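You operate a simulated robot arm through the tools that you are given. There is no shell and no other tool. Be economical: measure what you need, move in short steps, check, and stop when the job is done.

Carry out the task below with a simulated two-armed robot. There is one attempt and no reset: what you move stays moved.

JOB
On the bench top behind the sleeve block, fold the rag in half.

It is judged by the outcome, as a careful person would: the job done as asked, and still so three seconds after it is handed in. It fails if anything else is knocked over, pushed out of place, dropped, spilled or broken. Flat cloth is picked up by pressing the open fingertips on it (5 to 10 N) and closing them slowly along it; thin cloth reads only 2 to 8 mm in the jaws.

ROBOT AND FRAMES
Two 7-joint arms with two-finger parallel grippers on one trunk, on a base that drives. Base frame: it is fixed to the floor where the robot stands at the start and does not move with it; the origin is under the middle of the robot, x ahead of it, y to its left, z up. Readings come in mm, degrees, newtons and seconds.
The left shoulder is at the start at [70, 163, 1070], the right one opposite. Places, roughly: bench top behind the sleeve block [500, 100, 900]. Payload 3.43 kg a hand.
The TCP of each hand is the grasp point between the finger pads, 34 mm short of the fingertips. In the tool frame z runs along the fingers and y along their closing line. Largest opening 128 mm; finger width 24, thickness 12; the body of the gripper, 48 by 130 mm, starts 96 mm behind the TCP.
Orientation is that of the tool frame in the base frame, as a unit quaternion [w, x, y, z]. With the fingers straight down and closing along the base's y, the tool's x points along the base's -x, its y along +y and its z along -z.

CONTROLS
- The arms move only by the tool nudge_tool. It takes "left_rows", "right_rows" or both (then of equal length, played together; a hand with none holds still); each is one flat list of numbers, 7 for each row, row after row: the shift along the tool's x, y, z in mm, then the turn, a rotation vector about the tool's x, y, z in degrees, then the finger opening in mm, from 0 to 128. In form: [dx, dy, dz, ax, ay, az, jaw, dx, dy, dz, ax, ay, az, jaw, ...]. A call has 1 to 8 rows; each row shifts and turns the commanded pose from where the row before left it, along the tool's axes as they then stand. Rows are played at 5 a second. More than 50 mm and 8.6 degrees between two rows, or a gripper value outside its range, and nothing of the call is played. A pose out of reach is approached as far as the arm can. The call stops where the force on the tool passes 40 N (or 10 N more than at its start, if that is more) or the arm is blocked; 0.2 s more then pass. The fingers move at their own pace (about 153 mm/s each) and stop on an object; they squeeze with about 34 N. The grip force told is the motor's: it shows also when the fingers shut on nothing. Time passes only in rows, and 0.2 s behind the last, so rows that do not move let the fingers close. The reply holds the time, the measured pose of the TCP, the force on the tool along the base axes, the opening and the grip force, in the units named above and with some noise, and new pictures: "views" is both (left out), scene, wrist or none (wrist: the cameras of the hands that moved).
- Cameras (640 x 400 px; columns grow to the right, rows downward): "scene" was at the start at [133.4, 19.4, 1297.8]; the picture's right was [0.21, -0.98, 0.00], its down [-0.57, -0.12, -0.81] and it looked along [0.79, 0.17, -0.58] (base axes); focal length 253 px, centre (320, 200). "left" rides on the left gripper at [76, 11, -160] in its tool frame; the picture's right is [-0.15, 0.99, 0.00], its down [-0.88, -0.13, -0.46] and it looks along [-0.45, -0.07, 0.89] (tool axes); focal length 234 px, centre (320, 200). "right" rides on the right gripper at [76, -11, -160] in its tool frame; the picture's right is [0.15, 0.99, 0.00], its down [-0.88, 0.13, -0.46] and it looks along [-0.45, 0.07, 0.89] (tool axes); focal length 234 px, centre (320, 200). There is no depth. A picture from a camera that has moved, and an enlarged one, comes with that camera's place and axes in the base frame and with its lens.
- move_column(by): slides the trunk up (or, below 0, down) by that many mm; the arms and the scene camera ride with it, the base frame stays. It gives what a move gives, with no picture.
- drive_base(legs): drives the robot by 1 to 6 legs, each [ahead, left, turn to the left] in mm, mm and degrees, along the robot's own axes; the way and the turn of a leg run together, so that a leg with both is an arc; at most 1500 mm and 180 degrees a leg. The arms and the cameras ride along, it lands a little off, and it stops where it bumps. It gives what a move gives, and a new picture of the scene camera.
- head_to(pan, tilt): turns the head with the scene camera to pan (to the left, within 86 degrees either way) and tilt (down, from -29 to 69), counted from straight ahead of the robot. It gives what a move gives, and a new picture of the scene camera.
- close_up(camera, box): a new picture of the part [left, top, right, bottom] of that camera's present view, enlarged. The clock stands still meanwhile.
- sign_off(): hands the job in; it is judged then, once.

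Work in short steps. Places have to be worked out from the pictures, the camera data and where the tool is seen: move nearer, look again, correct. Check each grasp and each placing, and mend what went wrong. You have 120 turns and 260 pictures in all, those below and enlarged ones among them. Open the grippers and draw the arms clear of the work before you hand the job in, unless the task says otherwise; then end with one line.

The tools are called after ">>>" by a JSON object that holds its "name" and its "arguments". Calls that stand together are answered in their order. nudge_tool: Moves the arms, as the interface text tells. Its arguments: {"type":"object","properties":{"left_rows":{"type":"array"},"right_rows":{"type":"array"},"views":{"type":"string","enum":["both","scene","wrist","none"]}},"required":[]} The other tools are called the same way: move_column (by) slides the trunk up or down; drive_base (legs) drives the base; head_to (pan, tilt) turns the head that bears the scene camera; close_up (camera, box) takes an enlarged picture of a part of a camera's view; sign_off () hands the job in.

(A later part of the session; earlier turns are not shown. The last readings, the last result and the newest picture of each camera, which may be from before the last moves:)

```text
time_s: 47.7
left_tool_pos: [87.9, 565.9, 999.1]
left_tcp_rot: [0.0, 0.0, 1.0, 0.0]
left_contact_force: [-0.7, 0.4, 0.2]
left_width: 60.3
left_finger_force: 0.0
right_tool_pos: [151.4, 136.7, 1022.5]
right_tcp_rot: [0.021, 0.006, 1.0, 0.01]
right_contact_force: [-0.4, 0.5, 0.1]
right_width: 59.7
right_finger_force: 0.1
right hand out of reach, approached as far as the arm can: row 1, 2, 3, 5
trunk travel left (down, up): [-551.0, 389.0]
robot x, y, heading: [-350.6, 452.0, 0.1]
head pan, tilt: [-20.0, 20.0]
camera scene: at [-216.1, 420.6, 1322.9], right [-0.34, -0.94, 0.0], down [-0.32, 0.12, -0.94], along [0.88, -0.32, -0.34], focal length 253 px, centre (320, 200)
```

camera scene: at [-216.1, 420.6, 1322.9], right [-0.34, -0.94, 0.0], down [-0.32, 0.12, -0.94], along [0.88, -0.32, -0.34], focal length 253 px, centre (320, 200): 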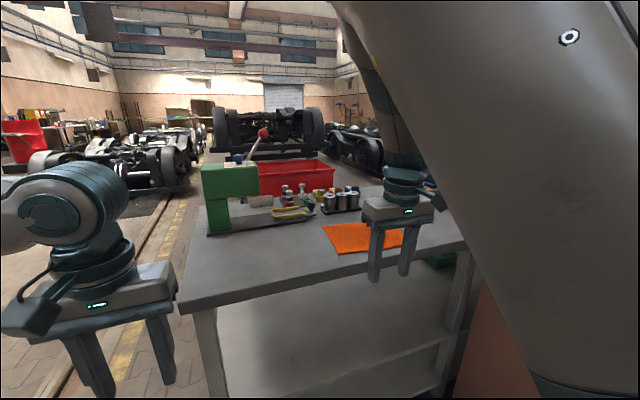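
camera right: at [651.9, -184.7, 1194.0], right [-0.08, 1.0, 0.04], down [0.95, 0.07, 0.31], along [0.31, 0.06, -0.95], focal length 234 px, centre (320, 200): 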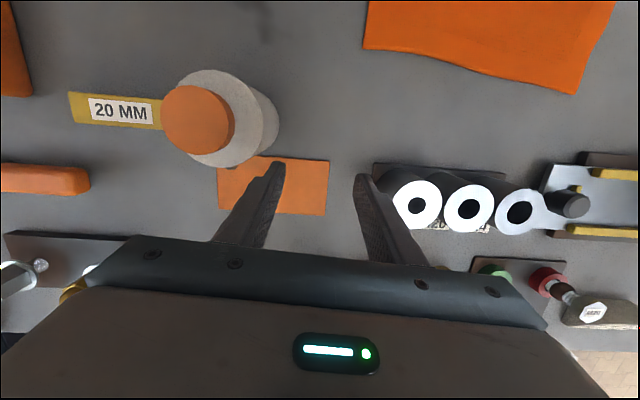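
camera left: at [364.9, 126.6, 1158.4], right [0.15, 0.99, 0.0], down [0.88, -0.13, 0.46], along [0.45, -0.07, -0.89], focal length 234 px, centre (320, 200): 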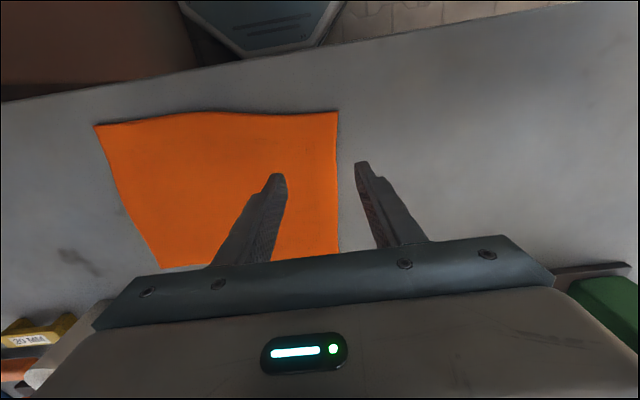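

It tracks, but the elbow sits very close to the head. I roll again, deeper and lower, to push the elbow outboard like the left arm's.

>>> {"name": "nudge_tool", "arguments": {"right_rows": [0, 0, -10, -8, 0, 0, 60, 0, 0, -10, -8, 0, 0, 60, 0, 0, -10, -8, 0, 0, 60, 0, 0, -10, -8, 0, 0, 60, 0, 0, 0, -8, 0, 0, 60, 0, 0, 0, -8, 0, 0, 60, 0, 0, 0, -8, 0, 0, 60, 0, 0, 0, -8, 0, 0, 60], "views": "none"}}

>>> {"name": "nudge_tool", "arguments": {"right_rows": [0, -20, 5, 0, 0, 0, 60, 0, -20, 5, 0, 0, 0, 60, 0, -20, 5, 0, 0, 0, 60, 0, -20, 5, 0, 0, 0, 60, 0, -20, 5, 0, 0, 0, 60, 0, 0, 0, 0, 0, 0, 60], "views": "scene"}}

```text
time_s: 49.5
left_tool_pos: [89.5, 565.6, 998.7]
left_tcp_rot: [0.0, 0.0, 1.0, 0.0]
left_contact_force: [0.1, 0.3, 0.0]
left_width: 60.1
left_finger_force: 0.1
right_tool_pos: [152.7, 142.1, 1058.8]
right_tcp_rot: [0.002, -0.015, 0.863, 0.505]
right_contact_force: [0.7, -0.9, -0.4]
right_width: 60.1
right_finger_force: 0.0
trunk travel left (down, up): [-551.0, 389.0]
robot x, y, heading: [-348.6, 452.8, 0.2]
head pan, tilt: [-20.0, 20.0]
```

```text
time_s: 50.9
left_tool_pos: [88.2, 566.4, 999.3]
left_tcp_rot: [0.0, -0.001, 1.0, 0.0]
left_contact_force: [0.1, 0.1, -0.4]
left_width: 60.2
left_finger_force: 0.1
right_tool_pos: [153.7, 116.2, 961.0]
right_tcp_rot: [0.003, -0.017, 0.864, 0.503]
right_contact_force: [0.2, 0.5, -0.5]
right_width: 60.0
right_finger_force: 0.1
trunk travel left (down, up): [-551.0, 389.0]
robot x, y, heading: [-352.2, 453.1, -0.0]
head pan, tilt: [-20.0, 20.0]
camera scene: at [-216.0, 420.6, 1322.9], right [-0.34, -0.94, 0.0], down [-0.32, 0.12, -0.94], along [0.88, -0.32, -0.34], focal length 253 px, centre (320, 200)
```

scene: 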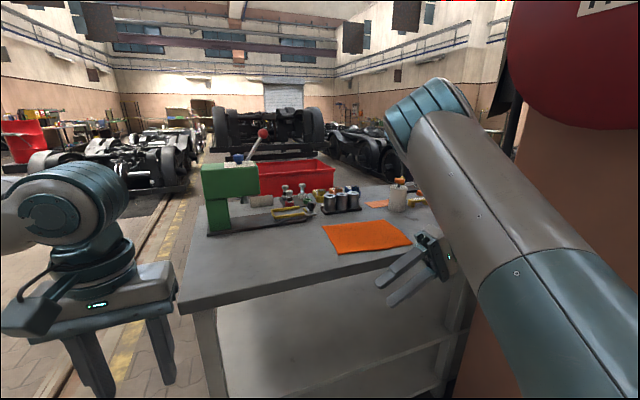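

Perfect tracking, and the elbow is now low and outboard. I unroll back to vertical, drifting the hand inboard and up.

>>> {"name": "nudge_tool", "arguments": {"right_rows": [0, 10, 0, 7.5, 0, 0, 60, 0, 10, 0, 7.5, 0, 0, 60, 0, 10, 0, 7.5, 0, 0, 60, 0, 10, 0, 7.5, 0, 0, 60, 0, 10, 0, 7.5, 0, 0, 60, 0, 10, 0, 7.5, 0, 0, 60, 0, 10, 0, 7.5, 0, 0, 60, 0, 0, 0, 7.5, 0, 0, 60], "views": "none"}}

>>> {"name": "nudge_tool", "arguments": {"right_rows": [10, 10, 0, 0, 0, 2, 60, 10, 10, 0, 0, 0, 0, 60, 10, 10, 0, 0, 0, 0, 60, 0, 0, 0, 0, 0, 0, 60], "views": "scene"}}

```text
time_s: 52.3
left_tool_pos: [90.0, 567.0, 998.2]
left_tcp_rot: [-0.001, -0.001, 1.0, 0.0]
left_contact_force: [-0.1, -0.2, 0.1]
left_width: 60.0
left_finger_force: 0.1
right_tool_pos: [120.9, 148.3, 894.3]
right_tcp_rot: [-0.112, 0.019, 0.984, 0.137]
right_contact_force: [0.1, -0.1, -0.1]
right_width: 60.0
right_finger_force: 0.1
trunk travel left (down, up): [-551.0, 389.0]
robot x, y, heading: [-351.7, 450.4, 0.0]
head pan, tilt: [-20.0, 20.0]
stopped in row 7 (right hand): the arm was blocked; the commanded pose is now the measured one
```

```text
time_s: 53.3
left_tool_pos: [88.5, 566.3, 999.1]
left_tcp_rot: [0.0, -0.001, 1.0, 0.001]
left_contact_force: [0.5, 0.4, 0.3]
left_width: 60.1
left_finger_force: 0.0
right_tool_pos: [73.7, 169.6, 874.7]
right_tcp_rot: [-0.159, 0.056, 0.975, 0.141]
right_contact_force: [-0.1, -0.4, 0.4]
right_width: 59.9
right_finger_force: 0.1
trunk travel left (down, up): [-551.0, 389.0]
robot x, y, heading: [-352.6, 449.0, 0.1]
head pan, tilt: [-20.0, 20.0]
camera scene: at [-215.9, 420.1, 1322.9], right [-0.34, -0.94, 0.0], down [-0.32, 0.12, -0.94], along [0.88, -0.32, -0.34], focal length 253 px, centre (320, 200)
```

scene: 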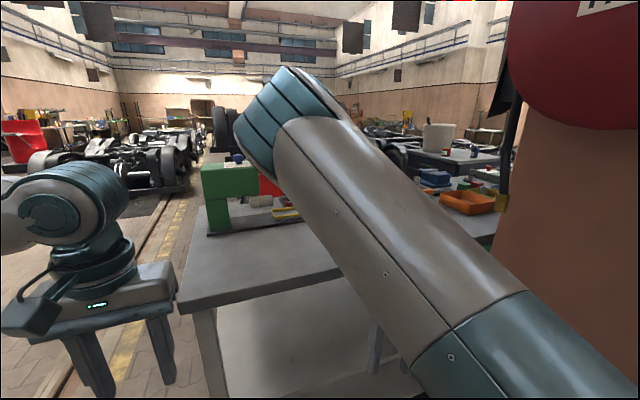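

The arm flipped back because the wrist had to pass under the elbow. I recover by rising and rolling out again. This time I'll bring the hand inboard before unrolling.

>>> {"name": "nudge_tool", "arguments": {"right_rows": [-10, 0, -25, 0, -3, 0, 60, -10, 0, -25, 0, -3, 0, 60, -10, 0, -25, 0, -3, 0, 60, -10, 0, -25, 0, -3, 0, 60, -10, 0, -25, 0, -3, 0, 60, -10, 0, -25, 0, -3, 0, 60, -10, 0, -25, 0, 0, 0, 60, 0, 0, -25, 0, 0, 0, 60], "views": "none"}}

>>> {"name": "nudge_tool", "arguments": {"right_rows": [0, 0, -10, -7, 0, 0, 60, 0, 0, -10, -7, 0, 0, 60, 0, 0, -10, -7, 0, 0, 60, 0, 0, -10, -7, 0, 0, 60, 0, 0, 0, -7, 0, 0, 60, 0, 0, 0, -7, 0, 0, 60, 0, 0, 0, 0, 0, 0, 60, 0, 0, 0, 0, 0, 0, 60], "views": "scene"}}

```text
time_s: 54.5
left_tool_pos: [88.2, 564.5, 999.1]
left_tcp_rot: [0.0, 0.0, 1.0, -0.001]
left_contact_force: [-0.3, 0.0, -0.5]
left_width: 60.1
left_finger_force: 0.1
right_tool_pos: [139.5, 124.4, 957.3]
right_tcp_rot: [-0.054, 0.086, 0.984, 0.145]
right_contact_force: [-0.3, 0.2, 0.4]
right_width: 60.1
right_finger_force: 0.0
trunk travel left (down, up): [-551.0, 389.0]
robot x, y, heading: [-349.0, 449.4, 0.3]
head pan, tilt: [-20.0, 20.0]
stopped in row 5 (right hand): the arm was blocked; the commanded pose is now the measured one
```

```text
time_s: 56.3
left_tool_pos: [88.4, 565.7, 999.2]
left_tcp_rot: [0.0, 0.0, 1.0, 0.0]
left_contact_force: [-0.7, -0.1, -0.1]
left_width: 59.8
left_finger_force: 0.0
right_tool_pos: [141.0, 107.6, 993.6]
right_tcp_rot: [-0.02, 0.097, 0.867, 0.488]
right_contact_force: [0.2, 0.5, 0.1]
right_width: 59.8
right_finger_force: 0.0
trunk travel left (down, up): [-551.0, 389.0]
robot x, y, heading: [-351.6, 451.3, -0.1]
head pan, tilt: [-20.0, 20.0]
camera scene: at [-215.7, 419.7, 1322.8], right [-0.34, -0.94, 0.0], down [-0.32, 0.12, -0.94], along [0.88, -0.32, -0.34], focal length 253 px, centre (320, 200)
```

scene: 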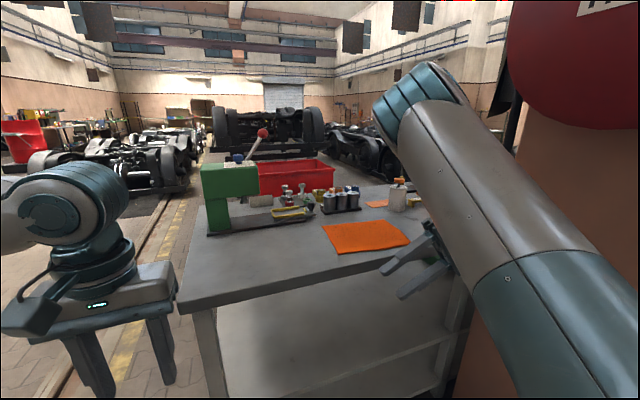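

Recovered. Still rolled, I now move the hand inboard about 250 mm and slightly up.

>>> {"name": "nudge_tool", "arguments": {"right_rows": [5, 26, 26, 0, 0, 0, 60, 5, 26, 26, 0, 0, 0, 60, 5, 26, 26, 0, 0, 0, 60, 5, 26, 26, 0, 0, 0, 60, 5, 26, 26, 0, 0, 0, 60, 5, 26, 26, 0, 0, 0, 60, 5, 26, 26, 0, 0, 0, 60, 0, 0, 0, 0, 0, 0, 60], "views": "scene"}}

```text
time_s: 57.8
left_tool_pos: [90.2, 565.7, 998.6]
left_tcp_rot: [0.0, 0.001, 1.0, -0.001]
left_contact_force: [-0.4, -0.2, -0.1]
left_width: 60.2
left_finger_force: 0.0
right_tool_pos: [140.1, 311.2, 950.5]
right_tcp_rot: [-0.112, 0.166, 0.855, 0.479]
right_contact_force: [0.3, 0.6, 0.6]
right_width: 59.9
right_finger_force: 0.0
right hand out of reach, approached as far as the arm can: row 7
trunk travel left (down, up): [-551.0, 389.0]
robot x, y, heading: [-349.7, 450.7, 0.1]
head pan, tilt: [-20.0, 20.0]
stopped in row 7 (right hand): the arm was blocked; the commanded pose is now the measured one
camera scene: at [-214.9, 421.4, 1322.7], right [-0.34, -0.94, 0.0], down [-0.32, 0.12, -0.94], along [0.88, -0.32, -0.34], focal length 253 px, centre (320, 200)
```

scene: 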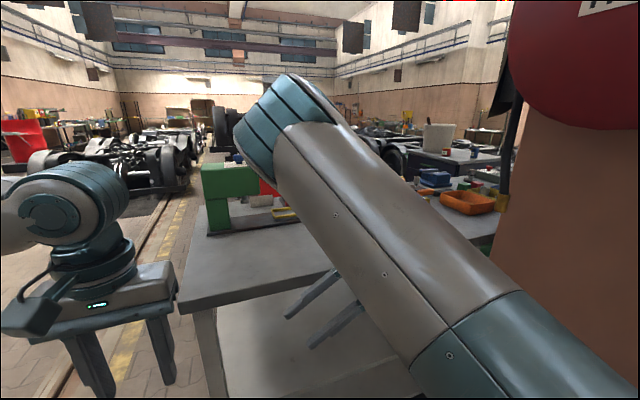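

The elbow followed inboard instead of staying out. I roll the tool further, until it points sideways at about 100°, so the forearm must come in from the right.

>>> {"name": "nudge_tool", "arguments": {"right_rows": [0, -10, -15, -7, 0, 0, 60, 0, -10, -15, -7, 0, 0, 60, 0, 0, -15, -7, 0, 0, 60, 0, 10, -15, -7, 0, 0, 60, 0, 20, -10, -7, 0, 0, 60, 0, 20, 0, -7, 0, 0, 60, 0, 20, 0, 0, 0, 0, 60, 0, 0, 0, 0, 0, 0, 60], "views": "scene"}}

```text
time_s: 59.6
left_tool_pos: [89.8, 565.0, 999.6]
left_tcp_rot: [0.0, 0.001, 1.0, 0.0]
left_contact_force: [0.6, 0.3, 0.8]
left_width: 60.0
left_finger_force: 0.1
right_tool_pos: [118.5, 200.1, 1041.7]
right_tcp_rot: [-0.045, 0.195, 0.628, 0.752]
right_contact_force: [0.2, -0.5, 0.7]
right_width: 60.2
right_finger_force: 0.1
right hand out of reach, approached as far as the arm can: row 5, 6
trunk travel left (down, up): [-551.0, 389.0]
robot x, y, heading: [-351.5, 451.7, 0.2]
head pan, tilt: [-20.0, 20.0]
camera scene: at [-216.1, 419.2, 1322.8], right [-0.34, -0.94, 0.0], down [-0.32, 0.12, -0.94], along [0.88, -0.32, -0.34], focal length 253 px, centre (320, 200)
```

scene: 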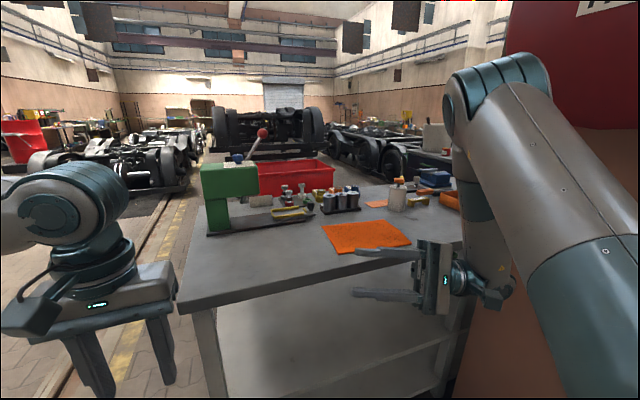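

Now the elbow is at about the mirror of the left elbow's place, robot-relative (370,-340). I raise and bring in the hand while it still points sideways, to swing the forearm toward horizontal.

>>> {"name": "nudge_tool", "arguments": {"right_rows": [0, 19, 10, 0, 0, 0, 60, 0, 19, 10, 0, 0, 0, 60, 0, 19, 10, 0, 0, 0, 60, 0, 19, 10, 0, 0, 0, 60, 0, 19, 10, -3, 0, 0, 60, 0, 19, 10, -3, 0, 0, 60, 0, 19, 10, -3, 0, 0, 60, 0, 0, 0, 0, 0, 0, 60], "views": "scene"}}

```text
time_s: 61.4
left_tool_pos: [89.8, 564.9, 998.5]
left_tcp_rot: [0.0, 0.0, 1.0, 0.0]
left_contact_force: [-1.4, -0.2, -0.7]
left_width: 59.8
left_finger_force: 0.0
right_tool_pos: [122.1, 188.9, 1193.8]
right_tcp_rot: [-0.029, 0.2, 0.567, 0.799]
right_contact_force: [-0.1, 0.5, -0.8]
right_width: 59.8
right_finger_force: 0.0
right hand out of reach, approached as far as the arm can: row 1, 2, 3, 4, 5, 6, 7
trunk travel left (down, up): [-551.0, 389.0]
robot x, y, heading: [-350.3, 451.6, 0.1]
head pan, tilt: [-20.0, 20.0]
camera scene: at [-215.3, 420.1, 1322.8], right [-0.34, -0.94, 0.0], down [-0.32, 0.12, -0.94], along [0.88, -0.32, -0.34], focal length 253 px, centre (320, 200)
```

scene: 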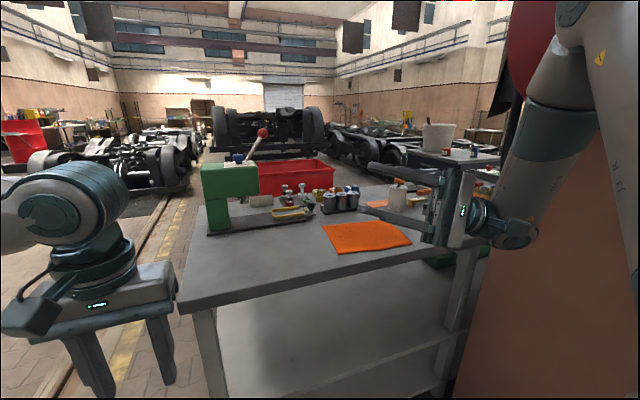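

The hand is now higher, with the elbow out to the right. I unroll while lowering, watching that it does not flip.

>>> {"name": "nudge_tool", "arguments": {"right_rows": [0, -10, -3, 8, 0, 0, 60, 0, -10, -1.5, 8, 0, 0, 60, 0, -11, 0, 8, 0, 0, 60, 0, -11, 1.5, 8, 0, 0, 60, 0, -10, 3, 8, 0, 0, 60, 0, -9, 5, 8, 0, 0, 60, 0, -8, 6, 8, 0, 0, 60, 0, 0, 0, 0, 0, 0, 60], "views": "scene"}}

```text
time_s: 63.2
left_tool_pos: [87.1, 565.5, 999.8]
left_tcp_rot: [0.0, 0.0, 1.0, 0.0]
left_contact_force: [-0.8, -0.2, 0.2]
left_width: 60.0
left_finger_force: 0.0
right_tool_pos: [98.3, 195.8, 1123.5]
right_tcp_rot: [-0.119, 0.16, 0.875, 0.441]
right_contact_force: [0.5, -0.5, -0.4]
right_width: 59.9
right_finger_force: 0.1
trunk travel left (down, up): [-551.0, 389.0]
robot x, y, heading: [-352.8, 450.8, 0.0]
head pan, tilt: [-20.0, 20.0]
camera scene: at [-216.2, 418.9, 1322.9], right [-0.34, -0.94, 0.0], down [-0.32, 0.12, -0.94], along [0.88, -0.32, -0.34], focal length 253 px, centre (320, 200)
```

scene: 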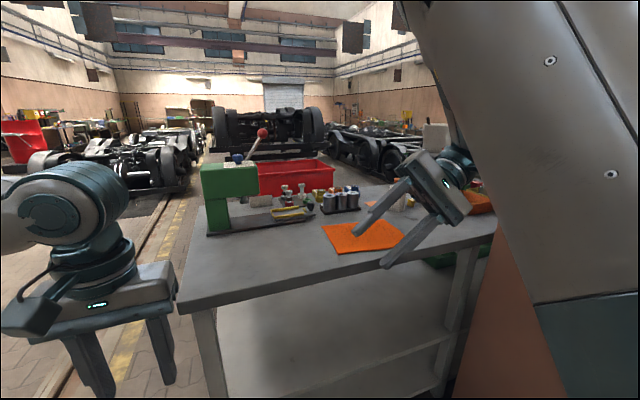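

The elbow-high posture works as long as the hand isn't too low relative to the shoulder, so I'll lower the trunk later. I finish levelling the tool with one constant-axis rotation, moving outward a bit.

>>> {"name": "nudge_tool", "arguments": {"right_rows": [-12, 0, 0, 7.55, -2.04, -2.74, 60, -12, 0, 0, 7.55, -2.04, -2.74, 60, -12, 0, 0, 7.55, -2.04, -2.74, 60, -12, 0, 0, 7.55, -2.04, -2.74, 60, -12, 0, 0, 7.55, -2.04, -2.74, 60, -12, 0, 0, 7.55, -2.04, -2.74, 60, -12, 0, 0, 7.55, -2.04, -2.74, 60, 0, 0, 0, 0, 0, 0, 60], "views": "scene"}}

```text
time_s: 65.0
left_tool_pos: [89.4, 565.7, 999.3]
left_tcp_rot: [0.0, 0.001, 1.0, 0.0]
left_contact_force: [0.6, 0.5, -0.5]
left_width: 59.9
left_finger_force: 0.0
right_tool_pos: [179.5, 160.6, 1104.4]
right_tcp_rot: [-0.003, 0.02, 0.999, 0.036]
right_contact_force: [-0.3, -0.5, -0.5]
right_width: 60.0
right_finger_force: 0.1
right hand out of reach, approached as far as the arm can: row 7
trunk travel left (down, up): [-551.0, 389.0]
robot x, y, heading: [-349.2, 449.5, -0.0]
head pan, tilt: [-20.0, 20.0]
camera scene: at [-215.5, 419.4, 1322.8], right [-0.34, -0.94, 0.0], down [-0.32, 0.12, -0.94], along [0.88, -0.32, -0.34], focal length 253 px, centre (320, 200)
```

scene: 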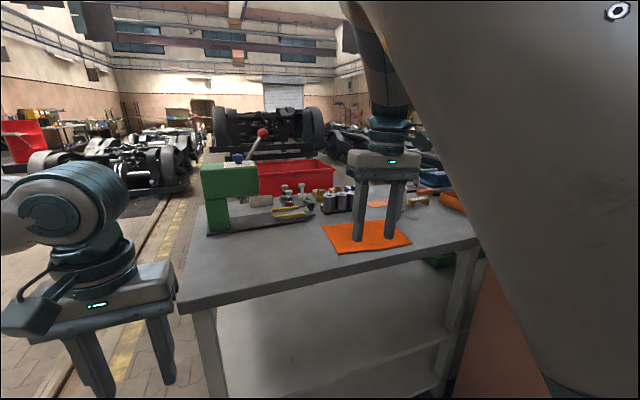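

The right hand is vertical at robot-relative (529,-289,1104). I try to shift it inboard and outward in small steps at this height, trimming the small roll.

>>> {"name": "nudge_tool", "arguments": {"right_rows": [-8, 10, -3, 2, 0, -1, 60, -8, 10, -3, 2, 0, -1, 60, -8, 10, -3, 0, 0, 0, 60, -8, 10, -3, 0, 0, 0, 60, -8, 10, 0, 0, 0, 0, 60, 0, 10, 0, 0, 0, 0, 60, 0, 0, 0, 0, 0, 0, 60, 0, 0, 0, 0, 0, 0, 60], "views": "scene"}}

```text
time_s: 66.8
left_tool_pos: [88.0, 566.0, 999.7]
left_tcp_rot: [0.001, 0.001, 1.0, 0.0]
left_contact_force: [-0.6, 0.1, -0.5]
left_width: 59.9
left_finger_force: 0.2
right_tool_pos: [238.7, 174.7, 1138.3]
right_tcp_rot: [0.01, 0.001, 1.0, 0.007]
right_contact_force: [0.2, 1.4, 0.4]
right_width: 59.8
right_finger_force: 0.1
right hand out of reach, approached as far as the arm can: row 1, 2, 3, 4, 5, 6
trunk travel left (down, up): [-551.0, 389.0]
robot x, y, heading: [-351.4, 452.1, 0.2]
head pan, tilt: [-20.0, 20.0]
camera scene: at [-215.9, 420.0, 1322.8], right [-0.34, -0.94, 0.0], down [-0.32, 0.12, -0.94], along [0.88, -0.32, -0.34], focal length 253 px, centre (320, 200)
```

scene: 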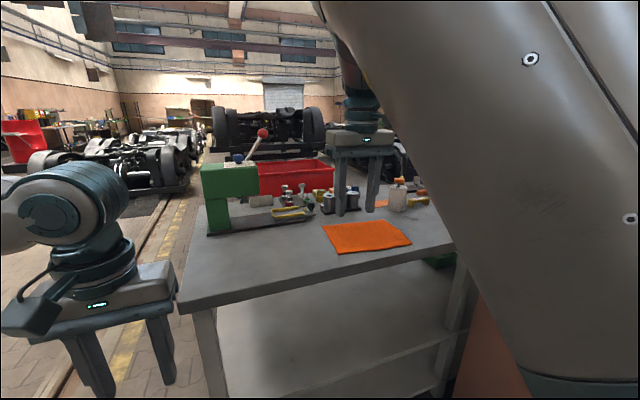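

The right hand sits well at robot-relative (588,-277,1138), so I keep its posture. The trunk can do the lowering and lifting, and the base can carry both hands through the fold. I bring the left hand alongside to about (607,-52,1138) robot-relative, parallel to the rag's near edge.

>>> {"name": "nudge_tool", "arguments": {"left_rows": [-10, -10, -28, 0, 0, 0, 60, -15, -15, -28, 0, 0, 0, 60, -25, -25, -28, 0, 0, 0, 60, -28, -28, -28, 0, 0, 0, 60, -30, -30, -27, 0, 0, 0, 60, -30, -30, 0, 0, 0, 0, 60, -30, -29, 0, 0, 0, 0, 60, 0, 0, 0, 0, 0, 0, 60], "views": "both"}}

```text
refused: row 5 steps farther than a row can; nothing moved
```

Row 5 slightly exceeded the step limit, so I trim it.

>>> {"name": "nudge_tool", "arguments": {"left_rows": [-10, -10, -28, 0, 0, 0, 60, -15, -15, -28, 0, 0, 0, 60, -25, -25, -28, 0, 0, 0, 60, -28, -28, -28, 0, 0, 0, 60, -28, -28, -27, 0, 0, 0, 60, -31, -31, 0, 0, 0, 0, 60, -31, -30, 0, 0, 0, 0, 60, 0, 0, 0, 0, 0, 0, 60], "views": "both"}}

```text
time_s: 68.6
left_tool_pos: [257.1, 399.7, 1139.0]
left_tcp_rot: [0.001, -0.001, 1.0, 0.0]
left_contact_force: [-0.3, 0.7, -0.4]
left_width: 60.3
left_finger_force: 0.1
right_tool_pos: [239.0, 172.2, 1134.6]
right_tcp_rot: [0.006, 0.005, 1.0, 0.005]
right_contact_force: [0.9, 0.1, 0.7]
right_width: 59.8
right_finger_force: 0.0
trunk travel left (down, up): [-551.0, 389.0]
robot x, y, heading: [-352.1, 455.7, -0.1]
head pan, tilt: [-20.0, 20.0]
camera scene: at [-216.3, 421.2, 1322.9], right [-0.34, -0.94, 0.0], down [-0.32, 0.12, -0.94], along [0.88, -0.32, -0.34], focal length 253 px, centre (320, 200)
camera left: at [180.5, 412.2, 1298.1], right [0.15, 0.99, 0.0], down [0.88, -0.13, 0.46], along [0.45, -0.07, -0.89], focal length 234 px, centre (320, 200)
```

scene: 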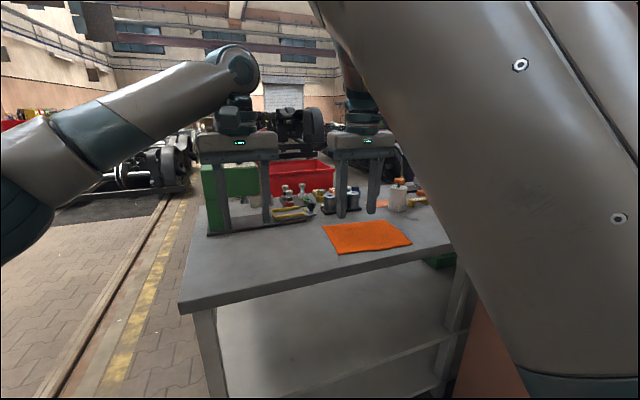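
left: 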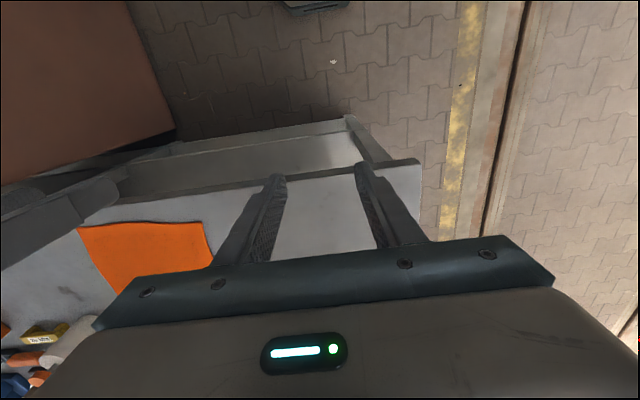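

Both hands hang side by side as wanted. I drive right 275 mm and ahead 100 mm to bring them over the rag's near edge.

>>> {"name": "drive_base", "arguments": {"legs": [[0, -275, 0], [100, 0, 0]]}}

>>> {"name": "head_to", "arguments": {"pan": 5, "tilt": 35}}

>>> {"name": "close_up", "arguments": {"camera": "left", "box": [0, 0, 640, 400]}}

>>> {"name": "close_up", "arguments": {"camera": "right", "box": [0, 0, 640, 400]}}

```text
time_s: 71.3
left_tool_pos: [357.3, 121.9, 1137.9]
left_tcp_rot: [0.001, 0.001, 1.0, 0.0]
left_contact_force: [-0.5, -0.4, 0.1]
left_width: 60.1
left_finger_force: 0.1
right_tool_pos: [338.8, -107.4, 1130.1]
right_tcp_rot: [0.002, 0.005, 1.0, 0.005]
right_contact_force: [0.5, 0.9, 0.2]
right_width: 60.0
right_finger_force: 0.0
trunk travel left (down, up): [-551.0, 389.0]
robot x, y, heading: [-252.4, 174.8, 0.2]
head pan, tilt: [-20.0, 20.0]
camera scene: at [-114.9, 142.9, 1322.9], right [-0.34, -0.94, 0.0], down [-0.32, 0.12, -0.94], along [0.88, -0.32, -0.34], focal length 253 px, centre (320, 200)
```

scene: 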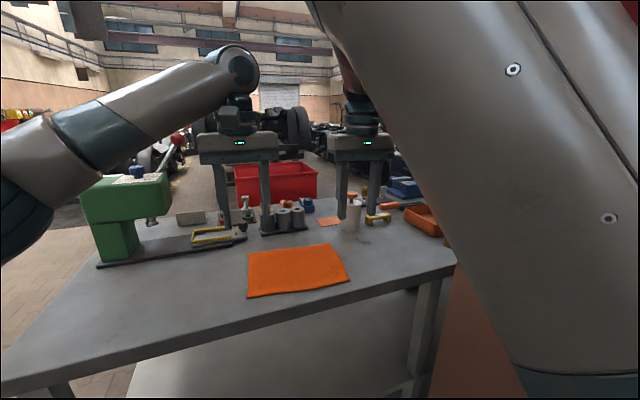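

```text
time_s: 72.2
left_tool_pos: [357.0, 121.7, 1137.6]
left_tcp_rot: [0.0, 0.001, 1.0, 0.0]
left_contact_force: [-0.1, 0.7, 0.2]
left_width: 59.9
left_finger_force: 0.1
right_tool_pos: [339.9, -108.9, 1131.3]
right_tcp_rot: [0.001, 0.006, 1.0, 0.006]
right_contact_force: [0.4, 0.1, 0.5]
right_width: 60.0
right_finger_force: 0.2
trunk travel left (down, up): [-551.0, 389.0]
robot x, y, heading: [-250.4, 174.2, -0.2]
head pan, tilt: [5.0, 35.0]
camera scene: at [-115.5, 182.4, 1299.1], right [0.09, -1.0, 0.0], down [-0.57, -0.05, -0.82], along [0.82, 0.07, -0.57], focal length 253 px, centre (320, 200)
```

scene: 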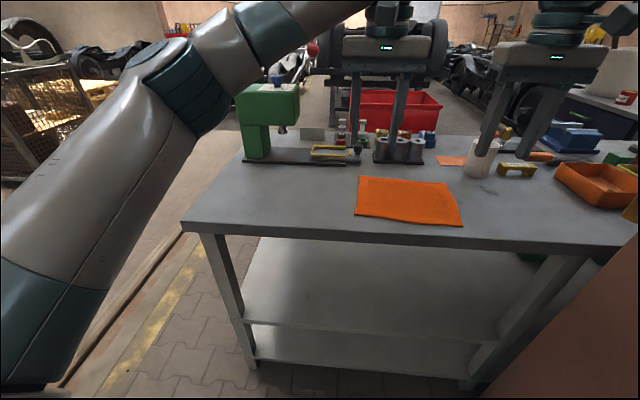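

```text
1.00 times, centred on (320, 200) of left
camera zoom: at [280.7, 134.0, 1298.2], right [0.15, 0.99, 0.0], down [0.88, -0.13, 0.46], along [0.45, -0.07, -0.89], focal length 234 px, centre (320, 200)
```

zoom: 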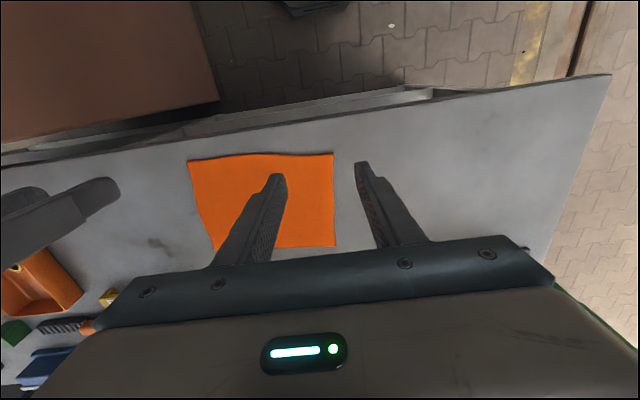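

```text
1.00 times, centred on (320, 200) of right
camera zoom: at [263.3, -120.8, 1289.6], right [-0.13, 0.99, 0.01], down [0.88, 0.11, 0.46], along [0.46, 0.07, -0.89], focal length 234 px, centre (320, 200)
```

zoom: 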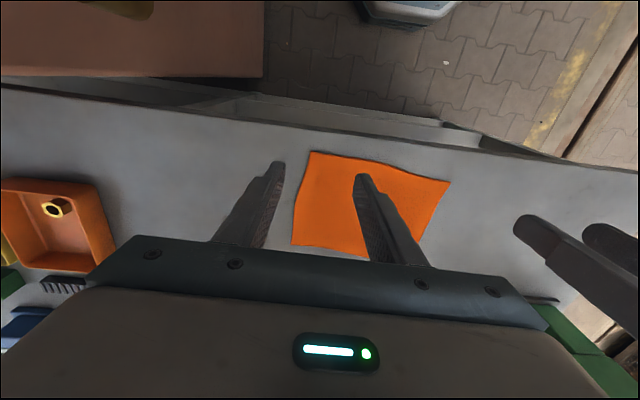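

Fresh views agree: rag corners D(398,139), C(374,-119), A(~597,118), B(~570,-141), surface z≈896. I move the base so the fingers sit on the near edge, narrow the jaws to 40 mm and shift the left hand inboard.

>>> {"name": "drive_base", "arguments": {"legs": [[48, 20, 0]]}}

>>> {"name": "nudge_tool", "arguments": {"left_rows": [0, -19, 0, 0, 0, 0, 40, 0, -19, 0, 0, 0, 0, 40], "right_rows": [0, 0, 0, 0, 0, 0, 40, 0, 0, 0, 0, 0, 0, 40], "views": "none"}}

>>> {"name": "move_column", "arguments": {"by": -165}}

>>> {"name": "close_up", "arguments": {"camera": "left", "box": [0, 0, 640, 400]}}

>>> {"name": "close_up", "arguments": {"camera": "right", "box": [0, 0, 640, 400]}}

>>> {"name": "close_up", "arguments": {"camera": "scene", "box": [0, 0, 640, 400]}}

```text
time_s: 73.1
left_tool_pos: [402.9, 141.5, 1139.6]
left_tcp_rot: [0.0, 0.001, 1.0, 0.0]
left_contact_force: [-0.3, 1.1, -0.3]
left_width: 60.3
left_finger_force: 0.0
right_tool_pos: [386.0, -88.4, 1130.2]
right_tcp_rot: [0.001, 0.006, 1.0, 0.008]
right_contact_force: [-0.2, 0.6, 0.3]
right_width: 59.9
right_finger_force: 0.1
trunk travel left (down, up): [-551.0, 389.0]
robot x, y, heading: [-206.1, 191.2, 0.3]
head pan, tilt: [5.0, 35.0]
camera scene: at [-68.7, 202.1, 1299.2], right [0.09, -1.0, 0.0], down [-0.57, -0.05, -0.82], along [0.82, 0.07, -0.57], focal length 253 px, centre (320, 200)
```

scene: 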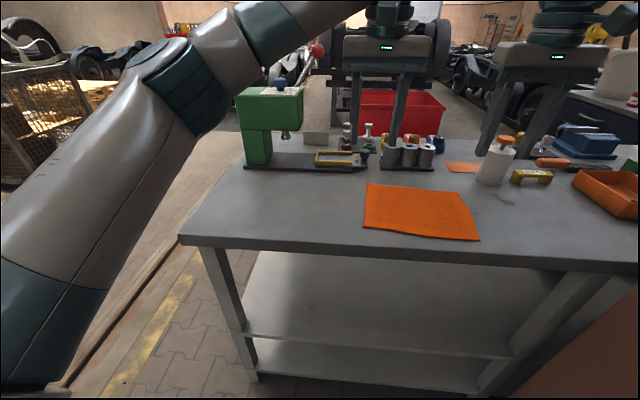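

```text
time_s: 73.7
left_tool_pos: [405.1, 101.5, 1138.3]
left_tcp_rot: [0.0, 0.001, 1.0, 0.0]
left_contact_force: [-0.1, 0.4, -0.7]
left_width: 39.5
left_finger_force: 0.0
right_tool_pos: [386.9, -89.5, 1129.4]
right_tcp_rot: [0.002, 0.007, 1.0, 0.007]
right_contact_force: [0.9, 0.0, -0.7]
right_width: 40.3
right_finger_force: 0.0
trunk travel left (down, up): [-551.0, 389.0]
robot x, y, heading: [-200.8, 194.4, -0.0]
head pan, tilt: [5.0, 35.0]
```

```text
time_s: 75.6
left_tool_pos: [403.2, 102.5, 974.3]
left_tcp_rot: [0.002, 0.002, 1.0, 0.0]
left_contact_force: [-0.2, -0.2, -0.3]
left_width: 40.0
left_finger_force: 0.1
right_tool_pos: [386.4, -89.1, 965.9]
right_tcp_rot: [0.003, 0.006, 1.0, 0.007]
right_contact_force: [-0.2, 0.2, -0.8]
right_width: 39.8
right_finger_force: 0.0
trunk travel left (down, up): [-386.0, 554.0]
robot x, y, heading: [-204.7, 196.0, 0.2]
head pan, tilt: [5.0, 35.0]
```

```text
1.00 times, centred on (320, 200) of left
camera zoom: at [327.6, 115.6, 1133.7], right [0.15, 0.99, 0.0], down [0.88, -0.13, 0.46], along [0.45, -0.07, -0.89], focal length 234 px, centre (320, 200)
```

zoom: 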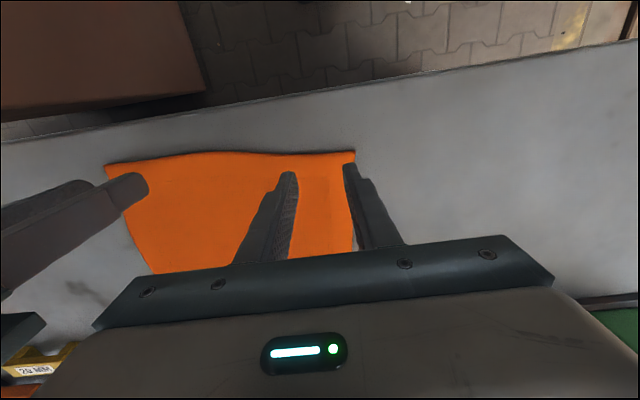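

```text
1.00 times, centred on (320, 200) of right
camera zoom: at [310.4, -101.4, 1124.5], right [-0.13, 0.99, 0.01], down [0.88, 0.11, 0.46], along [0.46, 0.07, -0.89], focal length 234 px, centre (320, 200)
```

zoom: 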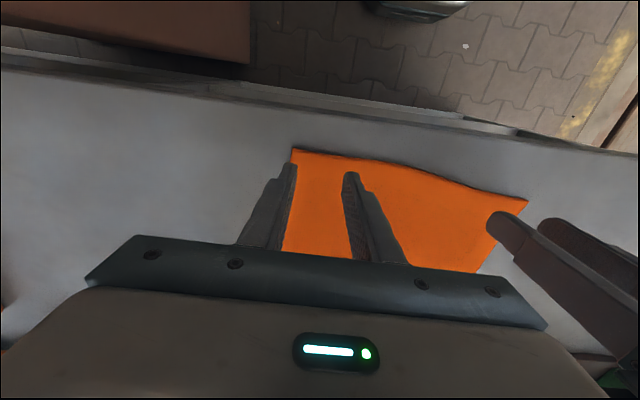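

```text
1.00 times, centred on (320, 200) of scene
camera zoom: at [-68.2, 202.4, 1134.1], right [0.09, -1.0, 0.0], down [-0.57, -0.05, -0.82], along [0.82, 0.07, -0.57], focal length 253 px, centre (320, 200)
```

zoom: 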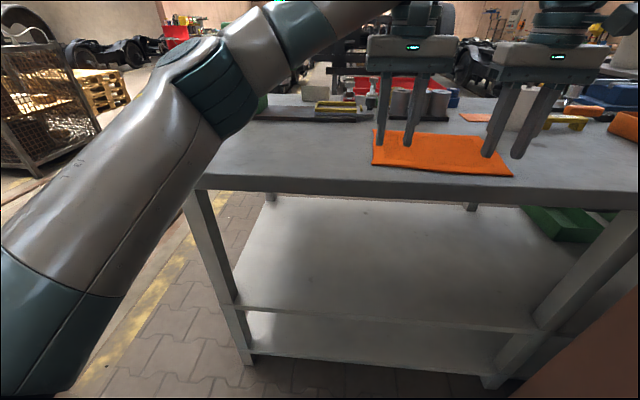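

The fingers are about 35–40 mm above the cloth and just inside both near corners. I lower the trunk 25 mm and drop the left hand 8 mm so both tips are level.

>>> {"name": "move_column", "arguments": {"by": -25}}

>>> {"name": "nudge_tool", "arguments": {"left_rows": [0, 0, 8, 0, 0, 0, 34, 0, 0, 0, 0, 0, 0, 34], "right_rows": [0, 0, 0, 0, 0, 0, 34, 0, 0, 0, 0, 0, 0, 34], "views": "wrist"}}

```text
time_s: 76.3
left_tool_pos: [402.8, 103.4, 948.6]
left_tcp_rot: [0.001, 0.001, 1.0, 0.0]
left_contact_force: [-0.4, 0.1, 0.2]
left_width: 40.0
left_finger_force: 0.1
right_tool_pos: [387.5, -90.1, 940.1]
right_tcp_rot: [0.003, 0.006, 1.0, 0.007]
right_contact_force: [0.7, -0.1, -0.2]
right_width: 39.8
right_finger_force: 0.0
trunk travel left (down, up): [-361.0, 579.0]
robot x, y, heading: [-202.5, 194.1, 0.2]
head pan, tilt: [5.0, 35.0]
```

```text
time_s: 76.9
left_tool_pos: [404.3, 103.9, 940.8]
left_tcp_rot: [0.0, 0.0, 1.0, 0.0]
left_contact_force: [0.5, 0.4, -0.1]
left_width: 33.9
left_finger_force: 0.1
right_tool_pos: [386.0, -89.4, 940.7]
right_tcp_rot: [0.001, 0.006, 1.0, 0.007]
right_contact_force: [-0.2, 0.2, -0.5]
right_width: 33.9
right_finger_force: 0.1
trunk travel left (down, up): [-361.0, 579.0]
robot x, y, heading: [-203.8, 196.6, -0.0]
head pan, tilt: [5.0, 35.0]
camera right: at [310.5, -101.4, 1099.4], right [-0.13, 0.99, 0.01], down [0.88, 0.11, 0.46], along [0.46, 0.07, -0.89], focal length 234 px, centre (320, 200)
camera left: at [327.9, 115.8, 1100.6], right [0.15, 0.99, 0.0], down [0.88, -0.13, 0.46], along [0.45, -0.07, -0.89], focal length 234 px, centre (320, 200)
```

right: 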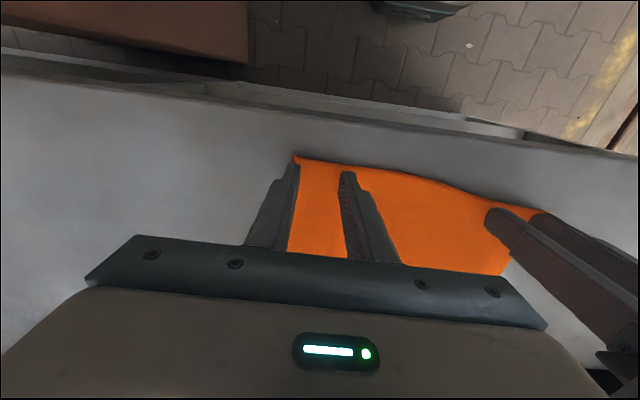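
left: 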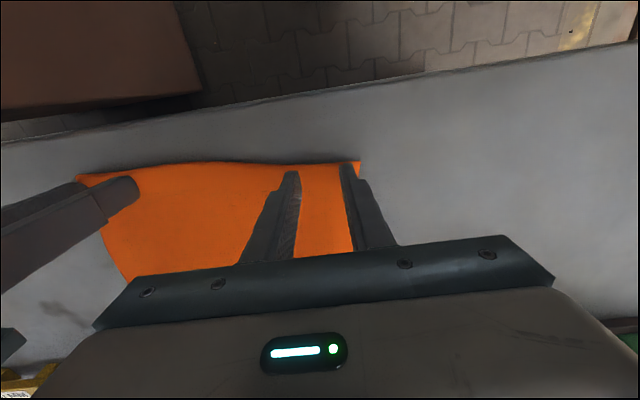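

The tips are at about z=907, just above the cloth. I lower the trunk in small increments and read the contact force.

>>> {"name": "move_column", "arguments": {"by": -6}}

>>> {"name": "move_column", "arguments": {"by": -3}}

```text
time_s: 77.4
left_tool_pos: [401.8, 102.7, 937.8]
left_tcp_rot: [0.001, 0.001, 1.0, -0.001]
left_contact_force: [2.1, -0.2, 9.5]
left_width: 34.1
left_finger_force: 0.0
right_tool_pos: [384.6, -88.9, 936.8]
right_tcp_rot: [0.004, 0.006, 1.0, 0.005]
right_contact_force: [3.3, -0.3, 18.6]
right_width: 33.9
right_finger_force: 0.1
trunk travel left (down, up): [-355.0, 585.0]
robot x, y, heading: [-202.2, 196.1, 0.1]
head pan, tilt: [5.0, 35.0]
```

```text
time_s: 78.1
left_tool_pos: [401.1, 105.0, 936.7]
left_tcp_rot: [0.004, 0.001, 1.0, -0.002]
left_contact_force: [-1.2, -0.1, 16.9]
left_width: 33.8
left_finger_force: 0.1
right_tool_pos: [385.2, -90.0, 937.1]
right_tcp_rot: [0.009, 0.007, 1.0, 0.005]
right_contact_force: [0.3, 0.5, 16.4]
right_width: 34.0
right_finger_force: 0.1
trunk travel left (down, up): [-352.0, 588.0]
robot x, y, heading: [-203.7, 191.3, 0.1]
head pan, tilt: [5.0, 35.0]
stopped: the force on the tool passed its limit (the readings are from after the stop); the commanded pose is now the measured one
```

Contact is made at tip z≈903, with about 17 N on each hand. I ease up by 2 mm to bring the force into the 5–10 N range.

>>> {"name": "move_column", "arguments": {"by": 2}}

```text
time_s: 78.6
left_tool_pos: [401.7, 104.0, 937.6]
left_tcp_rot: [0.002, 0.001, 1.0, -0.001]
left_contact_force: [-2.7, 0.6, 13.1]
left_width: 34.0
left_finger_force: 0.0
right_tool_pos: [385.7, -89.0, 937.0]
right_tcp_rot: [0.007, 0.007, 1.0, 0.006]
right_contact_force: [-0.3, -1.3, 14.3]
right_width: 34.3
right_finger_force: 0.3
trunk travel left (down, up): [-354.0, 586.0]
robot x, y, heading: [-206.6, 193.9, -0.0]
head pan, tilt: [5.0, 35.0]
```

Still 13–14 N, so I ease up another 2 mm.

>>> {"name": "move_column", "arguments": {"by": 2}}

>>> {"name": "nudge_tool", "arguments": {"left_rows": [0, 0, 0, 0, 0, 0, 30, 0, 0, 0, 0, 0, 0, 26, 0, 0, 0, 0, 0, 0, 22, 0, 0, 0, 0, 0, 0, 18, 0, 0, 0, 0, 0, 0, 14], "right_rows": [0, 0, 0, 0, 0, 0, 30, 0, 0, 0, 0, 0, 0, 26, 0, 0, 0, 0, 0, 0, 22, 0, 0, 0, 0, 0, 0, 18, 0, 0, 0, 0, 0, 0, 14], "views": "wrist"}}

```text
time_s: 79.1
left_tool_pos: [403.6, 103.7, 938.2]
left_tcp_rot: [0.001, 0.001, 1.0, -0.001]
left_contact_force: [-0.5, 0.8, 5.5]
left_width: 33.9
left_finger_force: 0.1
right_tool_pos: [386.1, -89.7, 938.1]
right_tcp_rot: [0.005, 0.007, 1.0, 0.006]
right_contact_force: [-1.2, 0.6, 6.6]
right_width: 34.3
right_finger_force: 0.0
trunk travel left (down, up): [-356.0, 584.0]
robot x, y, heading: [-204.0, 191.8, 0.2]
head pan, tilt: [5.0, 35.0]
```

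```text
time_s: 80.3
left_tool_pos: [404.1, 103.7, 937.5]
left_tcp_rot: [0.002, 0.001, 1.0, -0.001]
left_contact_force: [0.5, 0.0, 5.1]
left_width: 13.9
left_finger_force: 0.4
right_tool_pos: [387.1, -89.5, 938.1]
right_tcp_rot: [0.005, 0.007, 1.0, 0.006]
right_contact_force: [-0.5, -0.4, 6.6]
right_width: 12.4
right_finger_force: 0.1
trunk travel left (down, up): [-356.0, 584.0]
robot x, y, heading: [-205.9, 191.9, 0.3]
head pan, tilt: [5.0, 35.0]
camera right: at [309.8, -101.7, 1096.5], right [-0.13, 0.99, 0.01], down [0.88, 0.11, 0.47], along [0.46, 0.07, -0.88], focal length 234 px, centre (320, 200)
camera left: at [326.9, 116.3, 1097.4], right [0.15, 0.99, 0.0], down [0.88, -0.13, 0.46], along [0.45, -0.07, -0.89], focal length 234 px, centre (320, 200)
```

right: 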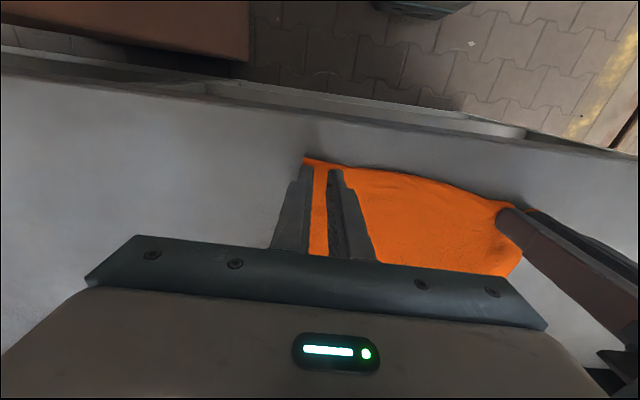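
left: 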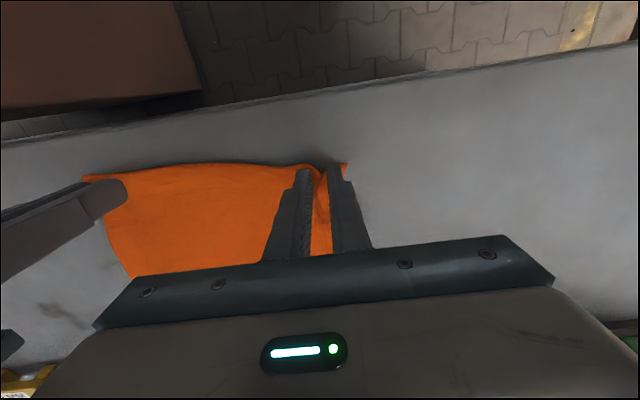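

The cloth is bunching up between the fingers, at 5–7 N. I keep closing slowly.

>>> {"name": "nudge_tool", "arguments": {"left_rows": [0, 0, 0, 0, 0, 0, 10, 0, 0, 0, 0, 0, 0, 7, 0, 0, 0, 0, 0, 0, 4, 0, 0, 0, 0, 0, 0, 1, 0, 0, 0, 0, 0, 0, 0, 0, 0, 0, 0, 0, 0, 0], "right_rows": [0, 0, 0, 0, 0, 0, 10, 0, 0, 0, 0, 0, 0, 7, 0, 0, 0, 0, 0, 0, 4, 0, 0, 0, 0, 0, 0, 1, 0, 0, 0, 0, 0, 0, 0, 0, 0, 0, 0, 0, 0, 0], "views": "wrist"}}

```text
time_s: 81.7
left_tool_pos: [404.1, 104.2, 937.7]
left_tcp_rot: [0.001, 0.001, 1.0, -0.002]
left_contact_force: [0.7, -0.6, 5.2]
left_width: 4.0
left_finger_force: 34.3
right_tool_pos: [386.8, -90.1, 936.9]
right_tcp_rot: [0.005, 0.007, 1.0, 0.006]
right_contact_force: [0.6, 1.0, 5.2]
right_width: 0.0
right_finger_force: 32.8
trunk travel left (down, up): [-356.0, 584.0]
robot x, y, heading: [-206.0, 195.7, 0.1]
head pan, tilt: [5.0, 35.0]
camera right: at [309.8, -101.7, 1096.6], right [-0.13, 0.99, 0.01], down [0.88, 0.11, 0.47], along [0.46, 0.07, -0.88], focal length 234 px, centre (320, 200)
camera left: at [326.9, 116.2, 1097.5], right [0.15, 0.99, 0.0], down [0.88, -0.13, 0.46], along [0.45, -0.07, -0.89], focal length 234 px, centre (320, 200)
```

right: 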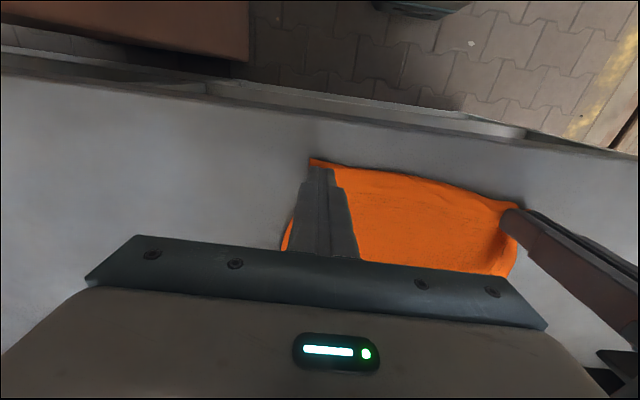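
left: 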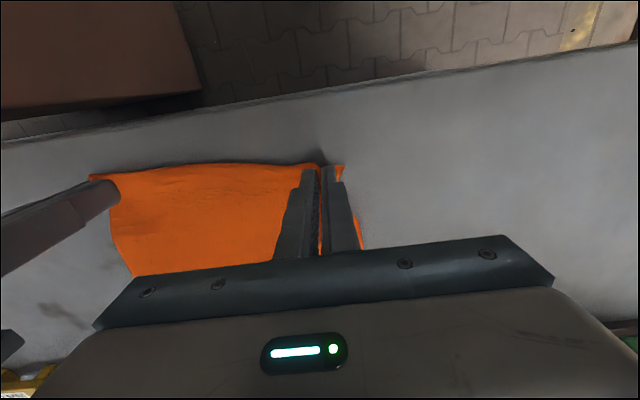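

The left hand caught the cloth (4 mm), but the right closed on nothing. I lift the right hand slightly, open it, and shift it a little inboard to retry.

>>> {"name": "nudge_tool", "arguments": {"right_rows": [0, 0, -4, 0, 0, 0, 0, 0, 0, -6, 0, 0, 0, 20, 0, 5, 0, 0, 0, 0, 40, 0, 5, 0, 0, 0, 0, 40, 0, 4, 0, 0, 0, 0, 40, 0, 0, 0, 0, 0, 0, 40, 0, 0, 0, 0, 0, 0, 40], "views": "wrist"}}

```text
time_s: 83.3
left_tool_pos: [404.7, 103.2, 939.1]
left_tcp_rot: [0.002, 0.001, 1.0, 0.0]
left_contact_force: [0.0, 0.6, 7.2]
left_width: 4.1
left_finger_force: 33.9
right_tool_pos: [383.4, -108.3, 949.2]
right_tcp_rot: [0.01, 0.033, 0.998, 0.048]
right_contact_force: [0.4, 0.1, -0.1]
right_width: 39.6
right_finger_force: 0.1
trunk travel left (down, up): [-356.0, 584.0]
robot x, y, heading: [-200.7, 195.0, 0.1]
head pan, tilt: [5.0, 35.0]
camera right: at [304.4, -129.5, 1105.6], right [-0.08, 0.99, 0.09], down [0.88, 0.03, 0.48], along [0.47, 0.12, -0.87], focal length 234 px, centre (320, 200)
```

right: 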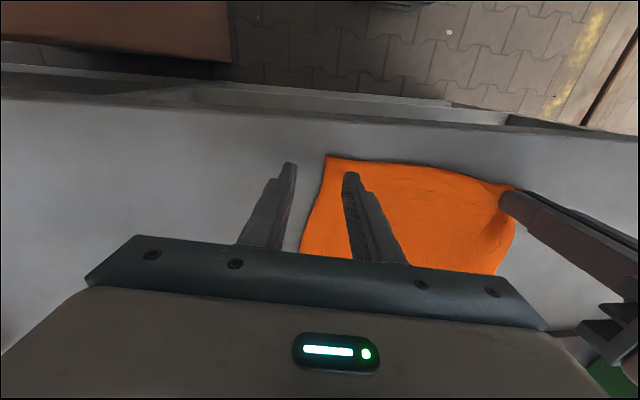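

The right hand went the wrong way (y=-108, tilted 5°), so inboard is its limit. I level it again where it is, and I'll use the base plus a left-hand compensation to shift it over the cloth.

>>> {"name": "nudge_tool", "arguments": {"right_rows": [0, 0, -3, 2, 0, -1.5, 40, 0, 0, -3, 2, 0, -1.5, 40, 0, 0, 0, 1.5, 0, -0.8, 40, 0, 0, 0, 0, 0, 0, 40, 0, 0, 0, 0, 0, 0, 40], "left_rows": [0, -8, -5, 0, 0, 0, 0, 0, -8, -5, 0, 0, 0, 0, 0, -8, -5, 0, 0, 0, 0, 0, -8, 0, 0, 0, 0, 0, 0, -8, 0, 0, 0, 0, 0], "views": "none"}}

>>> {"name": "drive_base", "arguments": {"legs": [[0, 40, 0]]}}

>>> {"name": "close_up", "arguments": {"camera": "right", "box": [0, 0, 640, 400]}}

>>> {"name": "close_up", "arguments": {"camera": "left", "box": [0, 0, 640, 400]}}

```text
time_s: 84.5
left_tool_pos: [404.6, 63.7, 952.5]
left_tcp_rot: [0.002, 0.001, 1.0, -0.001]
left_contact_force: [-0.2, 0.6, -0.4]
left_width: 3.9
left_finger_force: 33.9
right_tool_pos: [384.7, -109.4, 947.5]
right_tcp_rot: [0.004, 0.0, 1.0, -0.002]
right_contact_force: [-0.1, 0.2, 0.3]
right_width: 39.7
right_finger_force: 0.0
trunk travel left (down, up): [-356.0, 584.0]
robot x, y, heading: [-203.4, 193.8, 0.0]
head pan, tilt: [5.0, 35.0]
```

```text
time_s: 85.4
left_tool_pos: [403.3, 105.0, 952.3]
left_tcp_rot: [0.002, 0.0, 1.0, -0.002]
left_contact_force: [-0.3, 1.3, 0.0]
left_width: 4.1
left_finger_force: 33.9
right_tool_pos: [384.7, -67.3, 950.5]
right_tcp_rot: [0.004, -0.002, 1.0, -0.003]
right_contact_force: [0.5, 0.9, 0.6]
right_width: 40.0
right_finger_force: 0.1
trunk travel left (down, up): [-356.0, 584.0]
robot x, y, heading: [-205.3, 233.4, 0.0]
head pan, tilt: [5.0, 35.0]
camera scene: at [-68.0, 243.2, 1104.0], right [0.09, -1.0, 0.0], down [-0.57, -0.05, -0.82], along [0.82, 0.07, -0.57], focal length 253 px, centre (320, 200)
```

scene: 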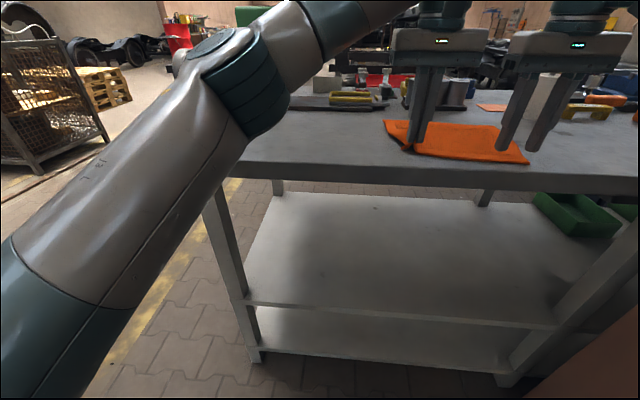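

```text
1.00 times, centred on (320, 200) of right
camera zoom: at [308.3, -77.5, 1108.9], right [-0.15, 0.99, -0.01], down [0.88, 0.14, 0.46], along [0.46, 0.06, -0.89], focal length 234 px, centre (320, 200)
```

zoom: 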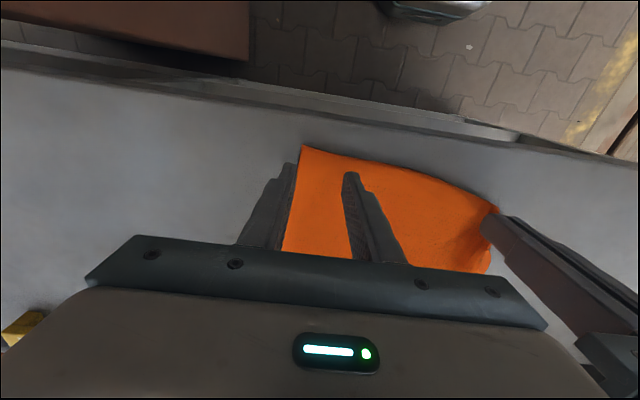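

```text
1.00 times, centred on (320, 200) of left
camera zoom: at [327.5, 117.6, 1112.0], right [0.15, 0.99, 0.0], down [0.88, -0.13, 0.46], along [0.45, -0.07, -0.89], focal length 234 px, centre (320, 200)
```

zoom: 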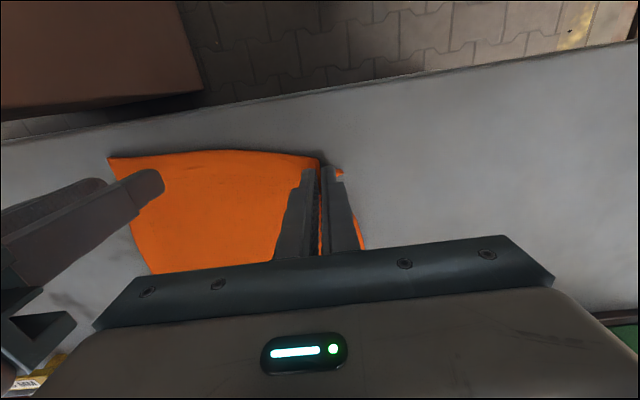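

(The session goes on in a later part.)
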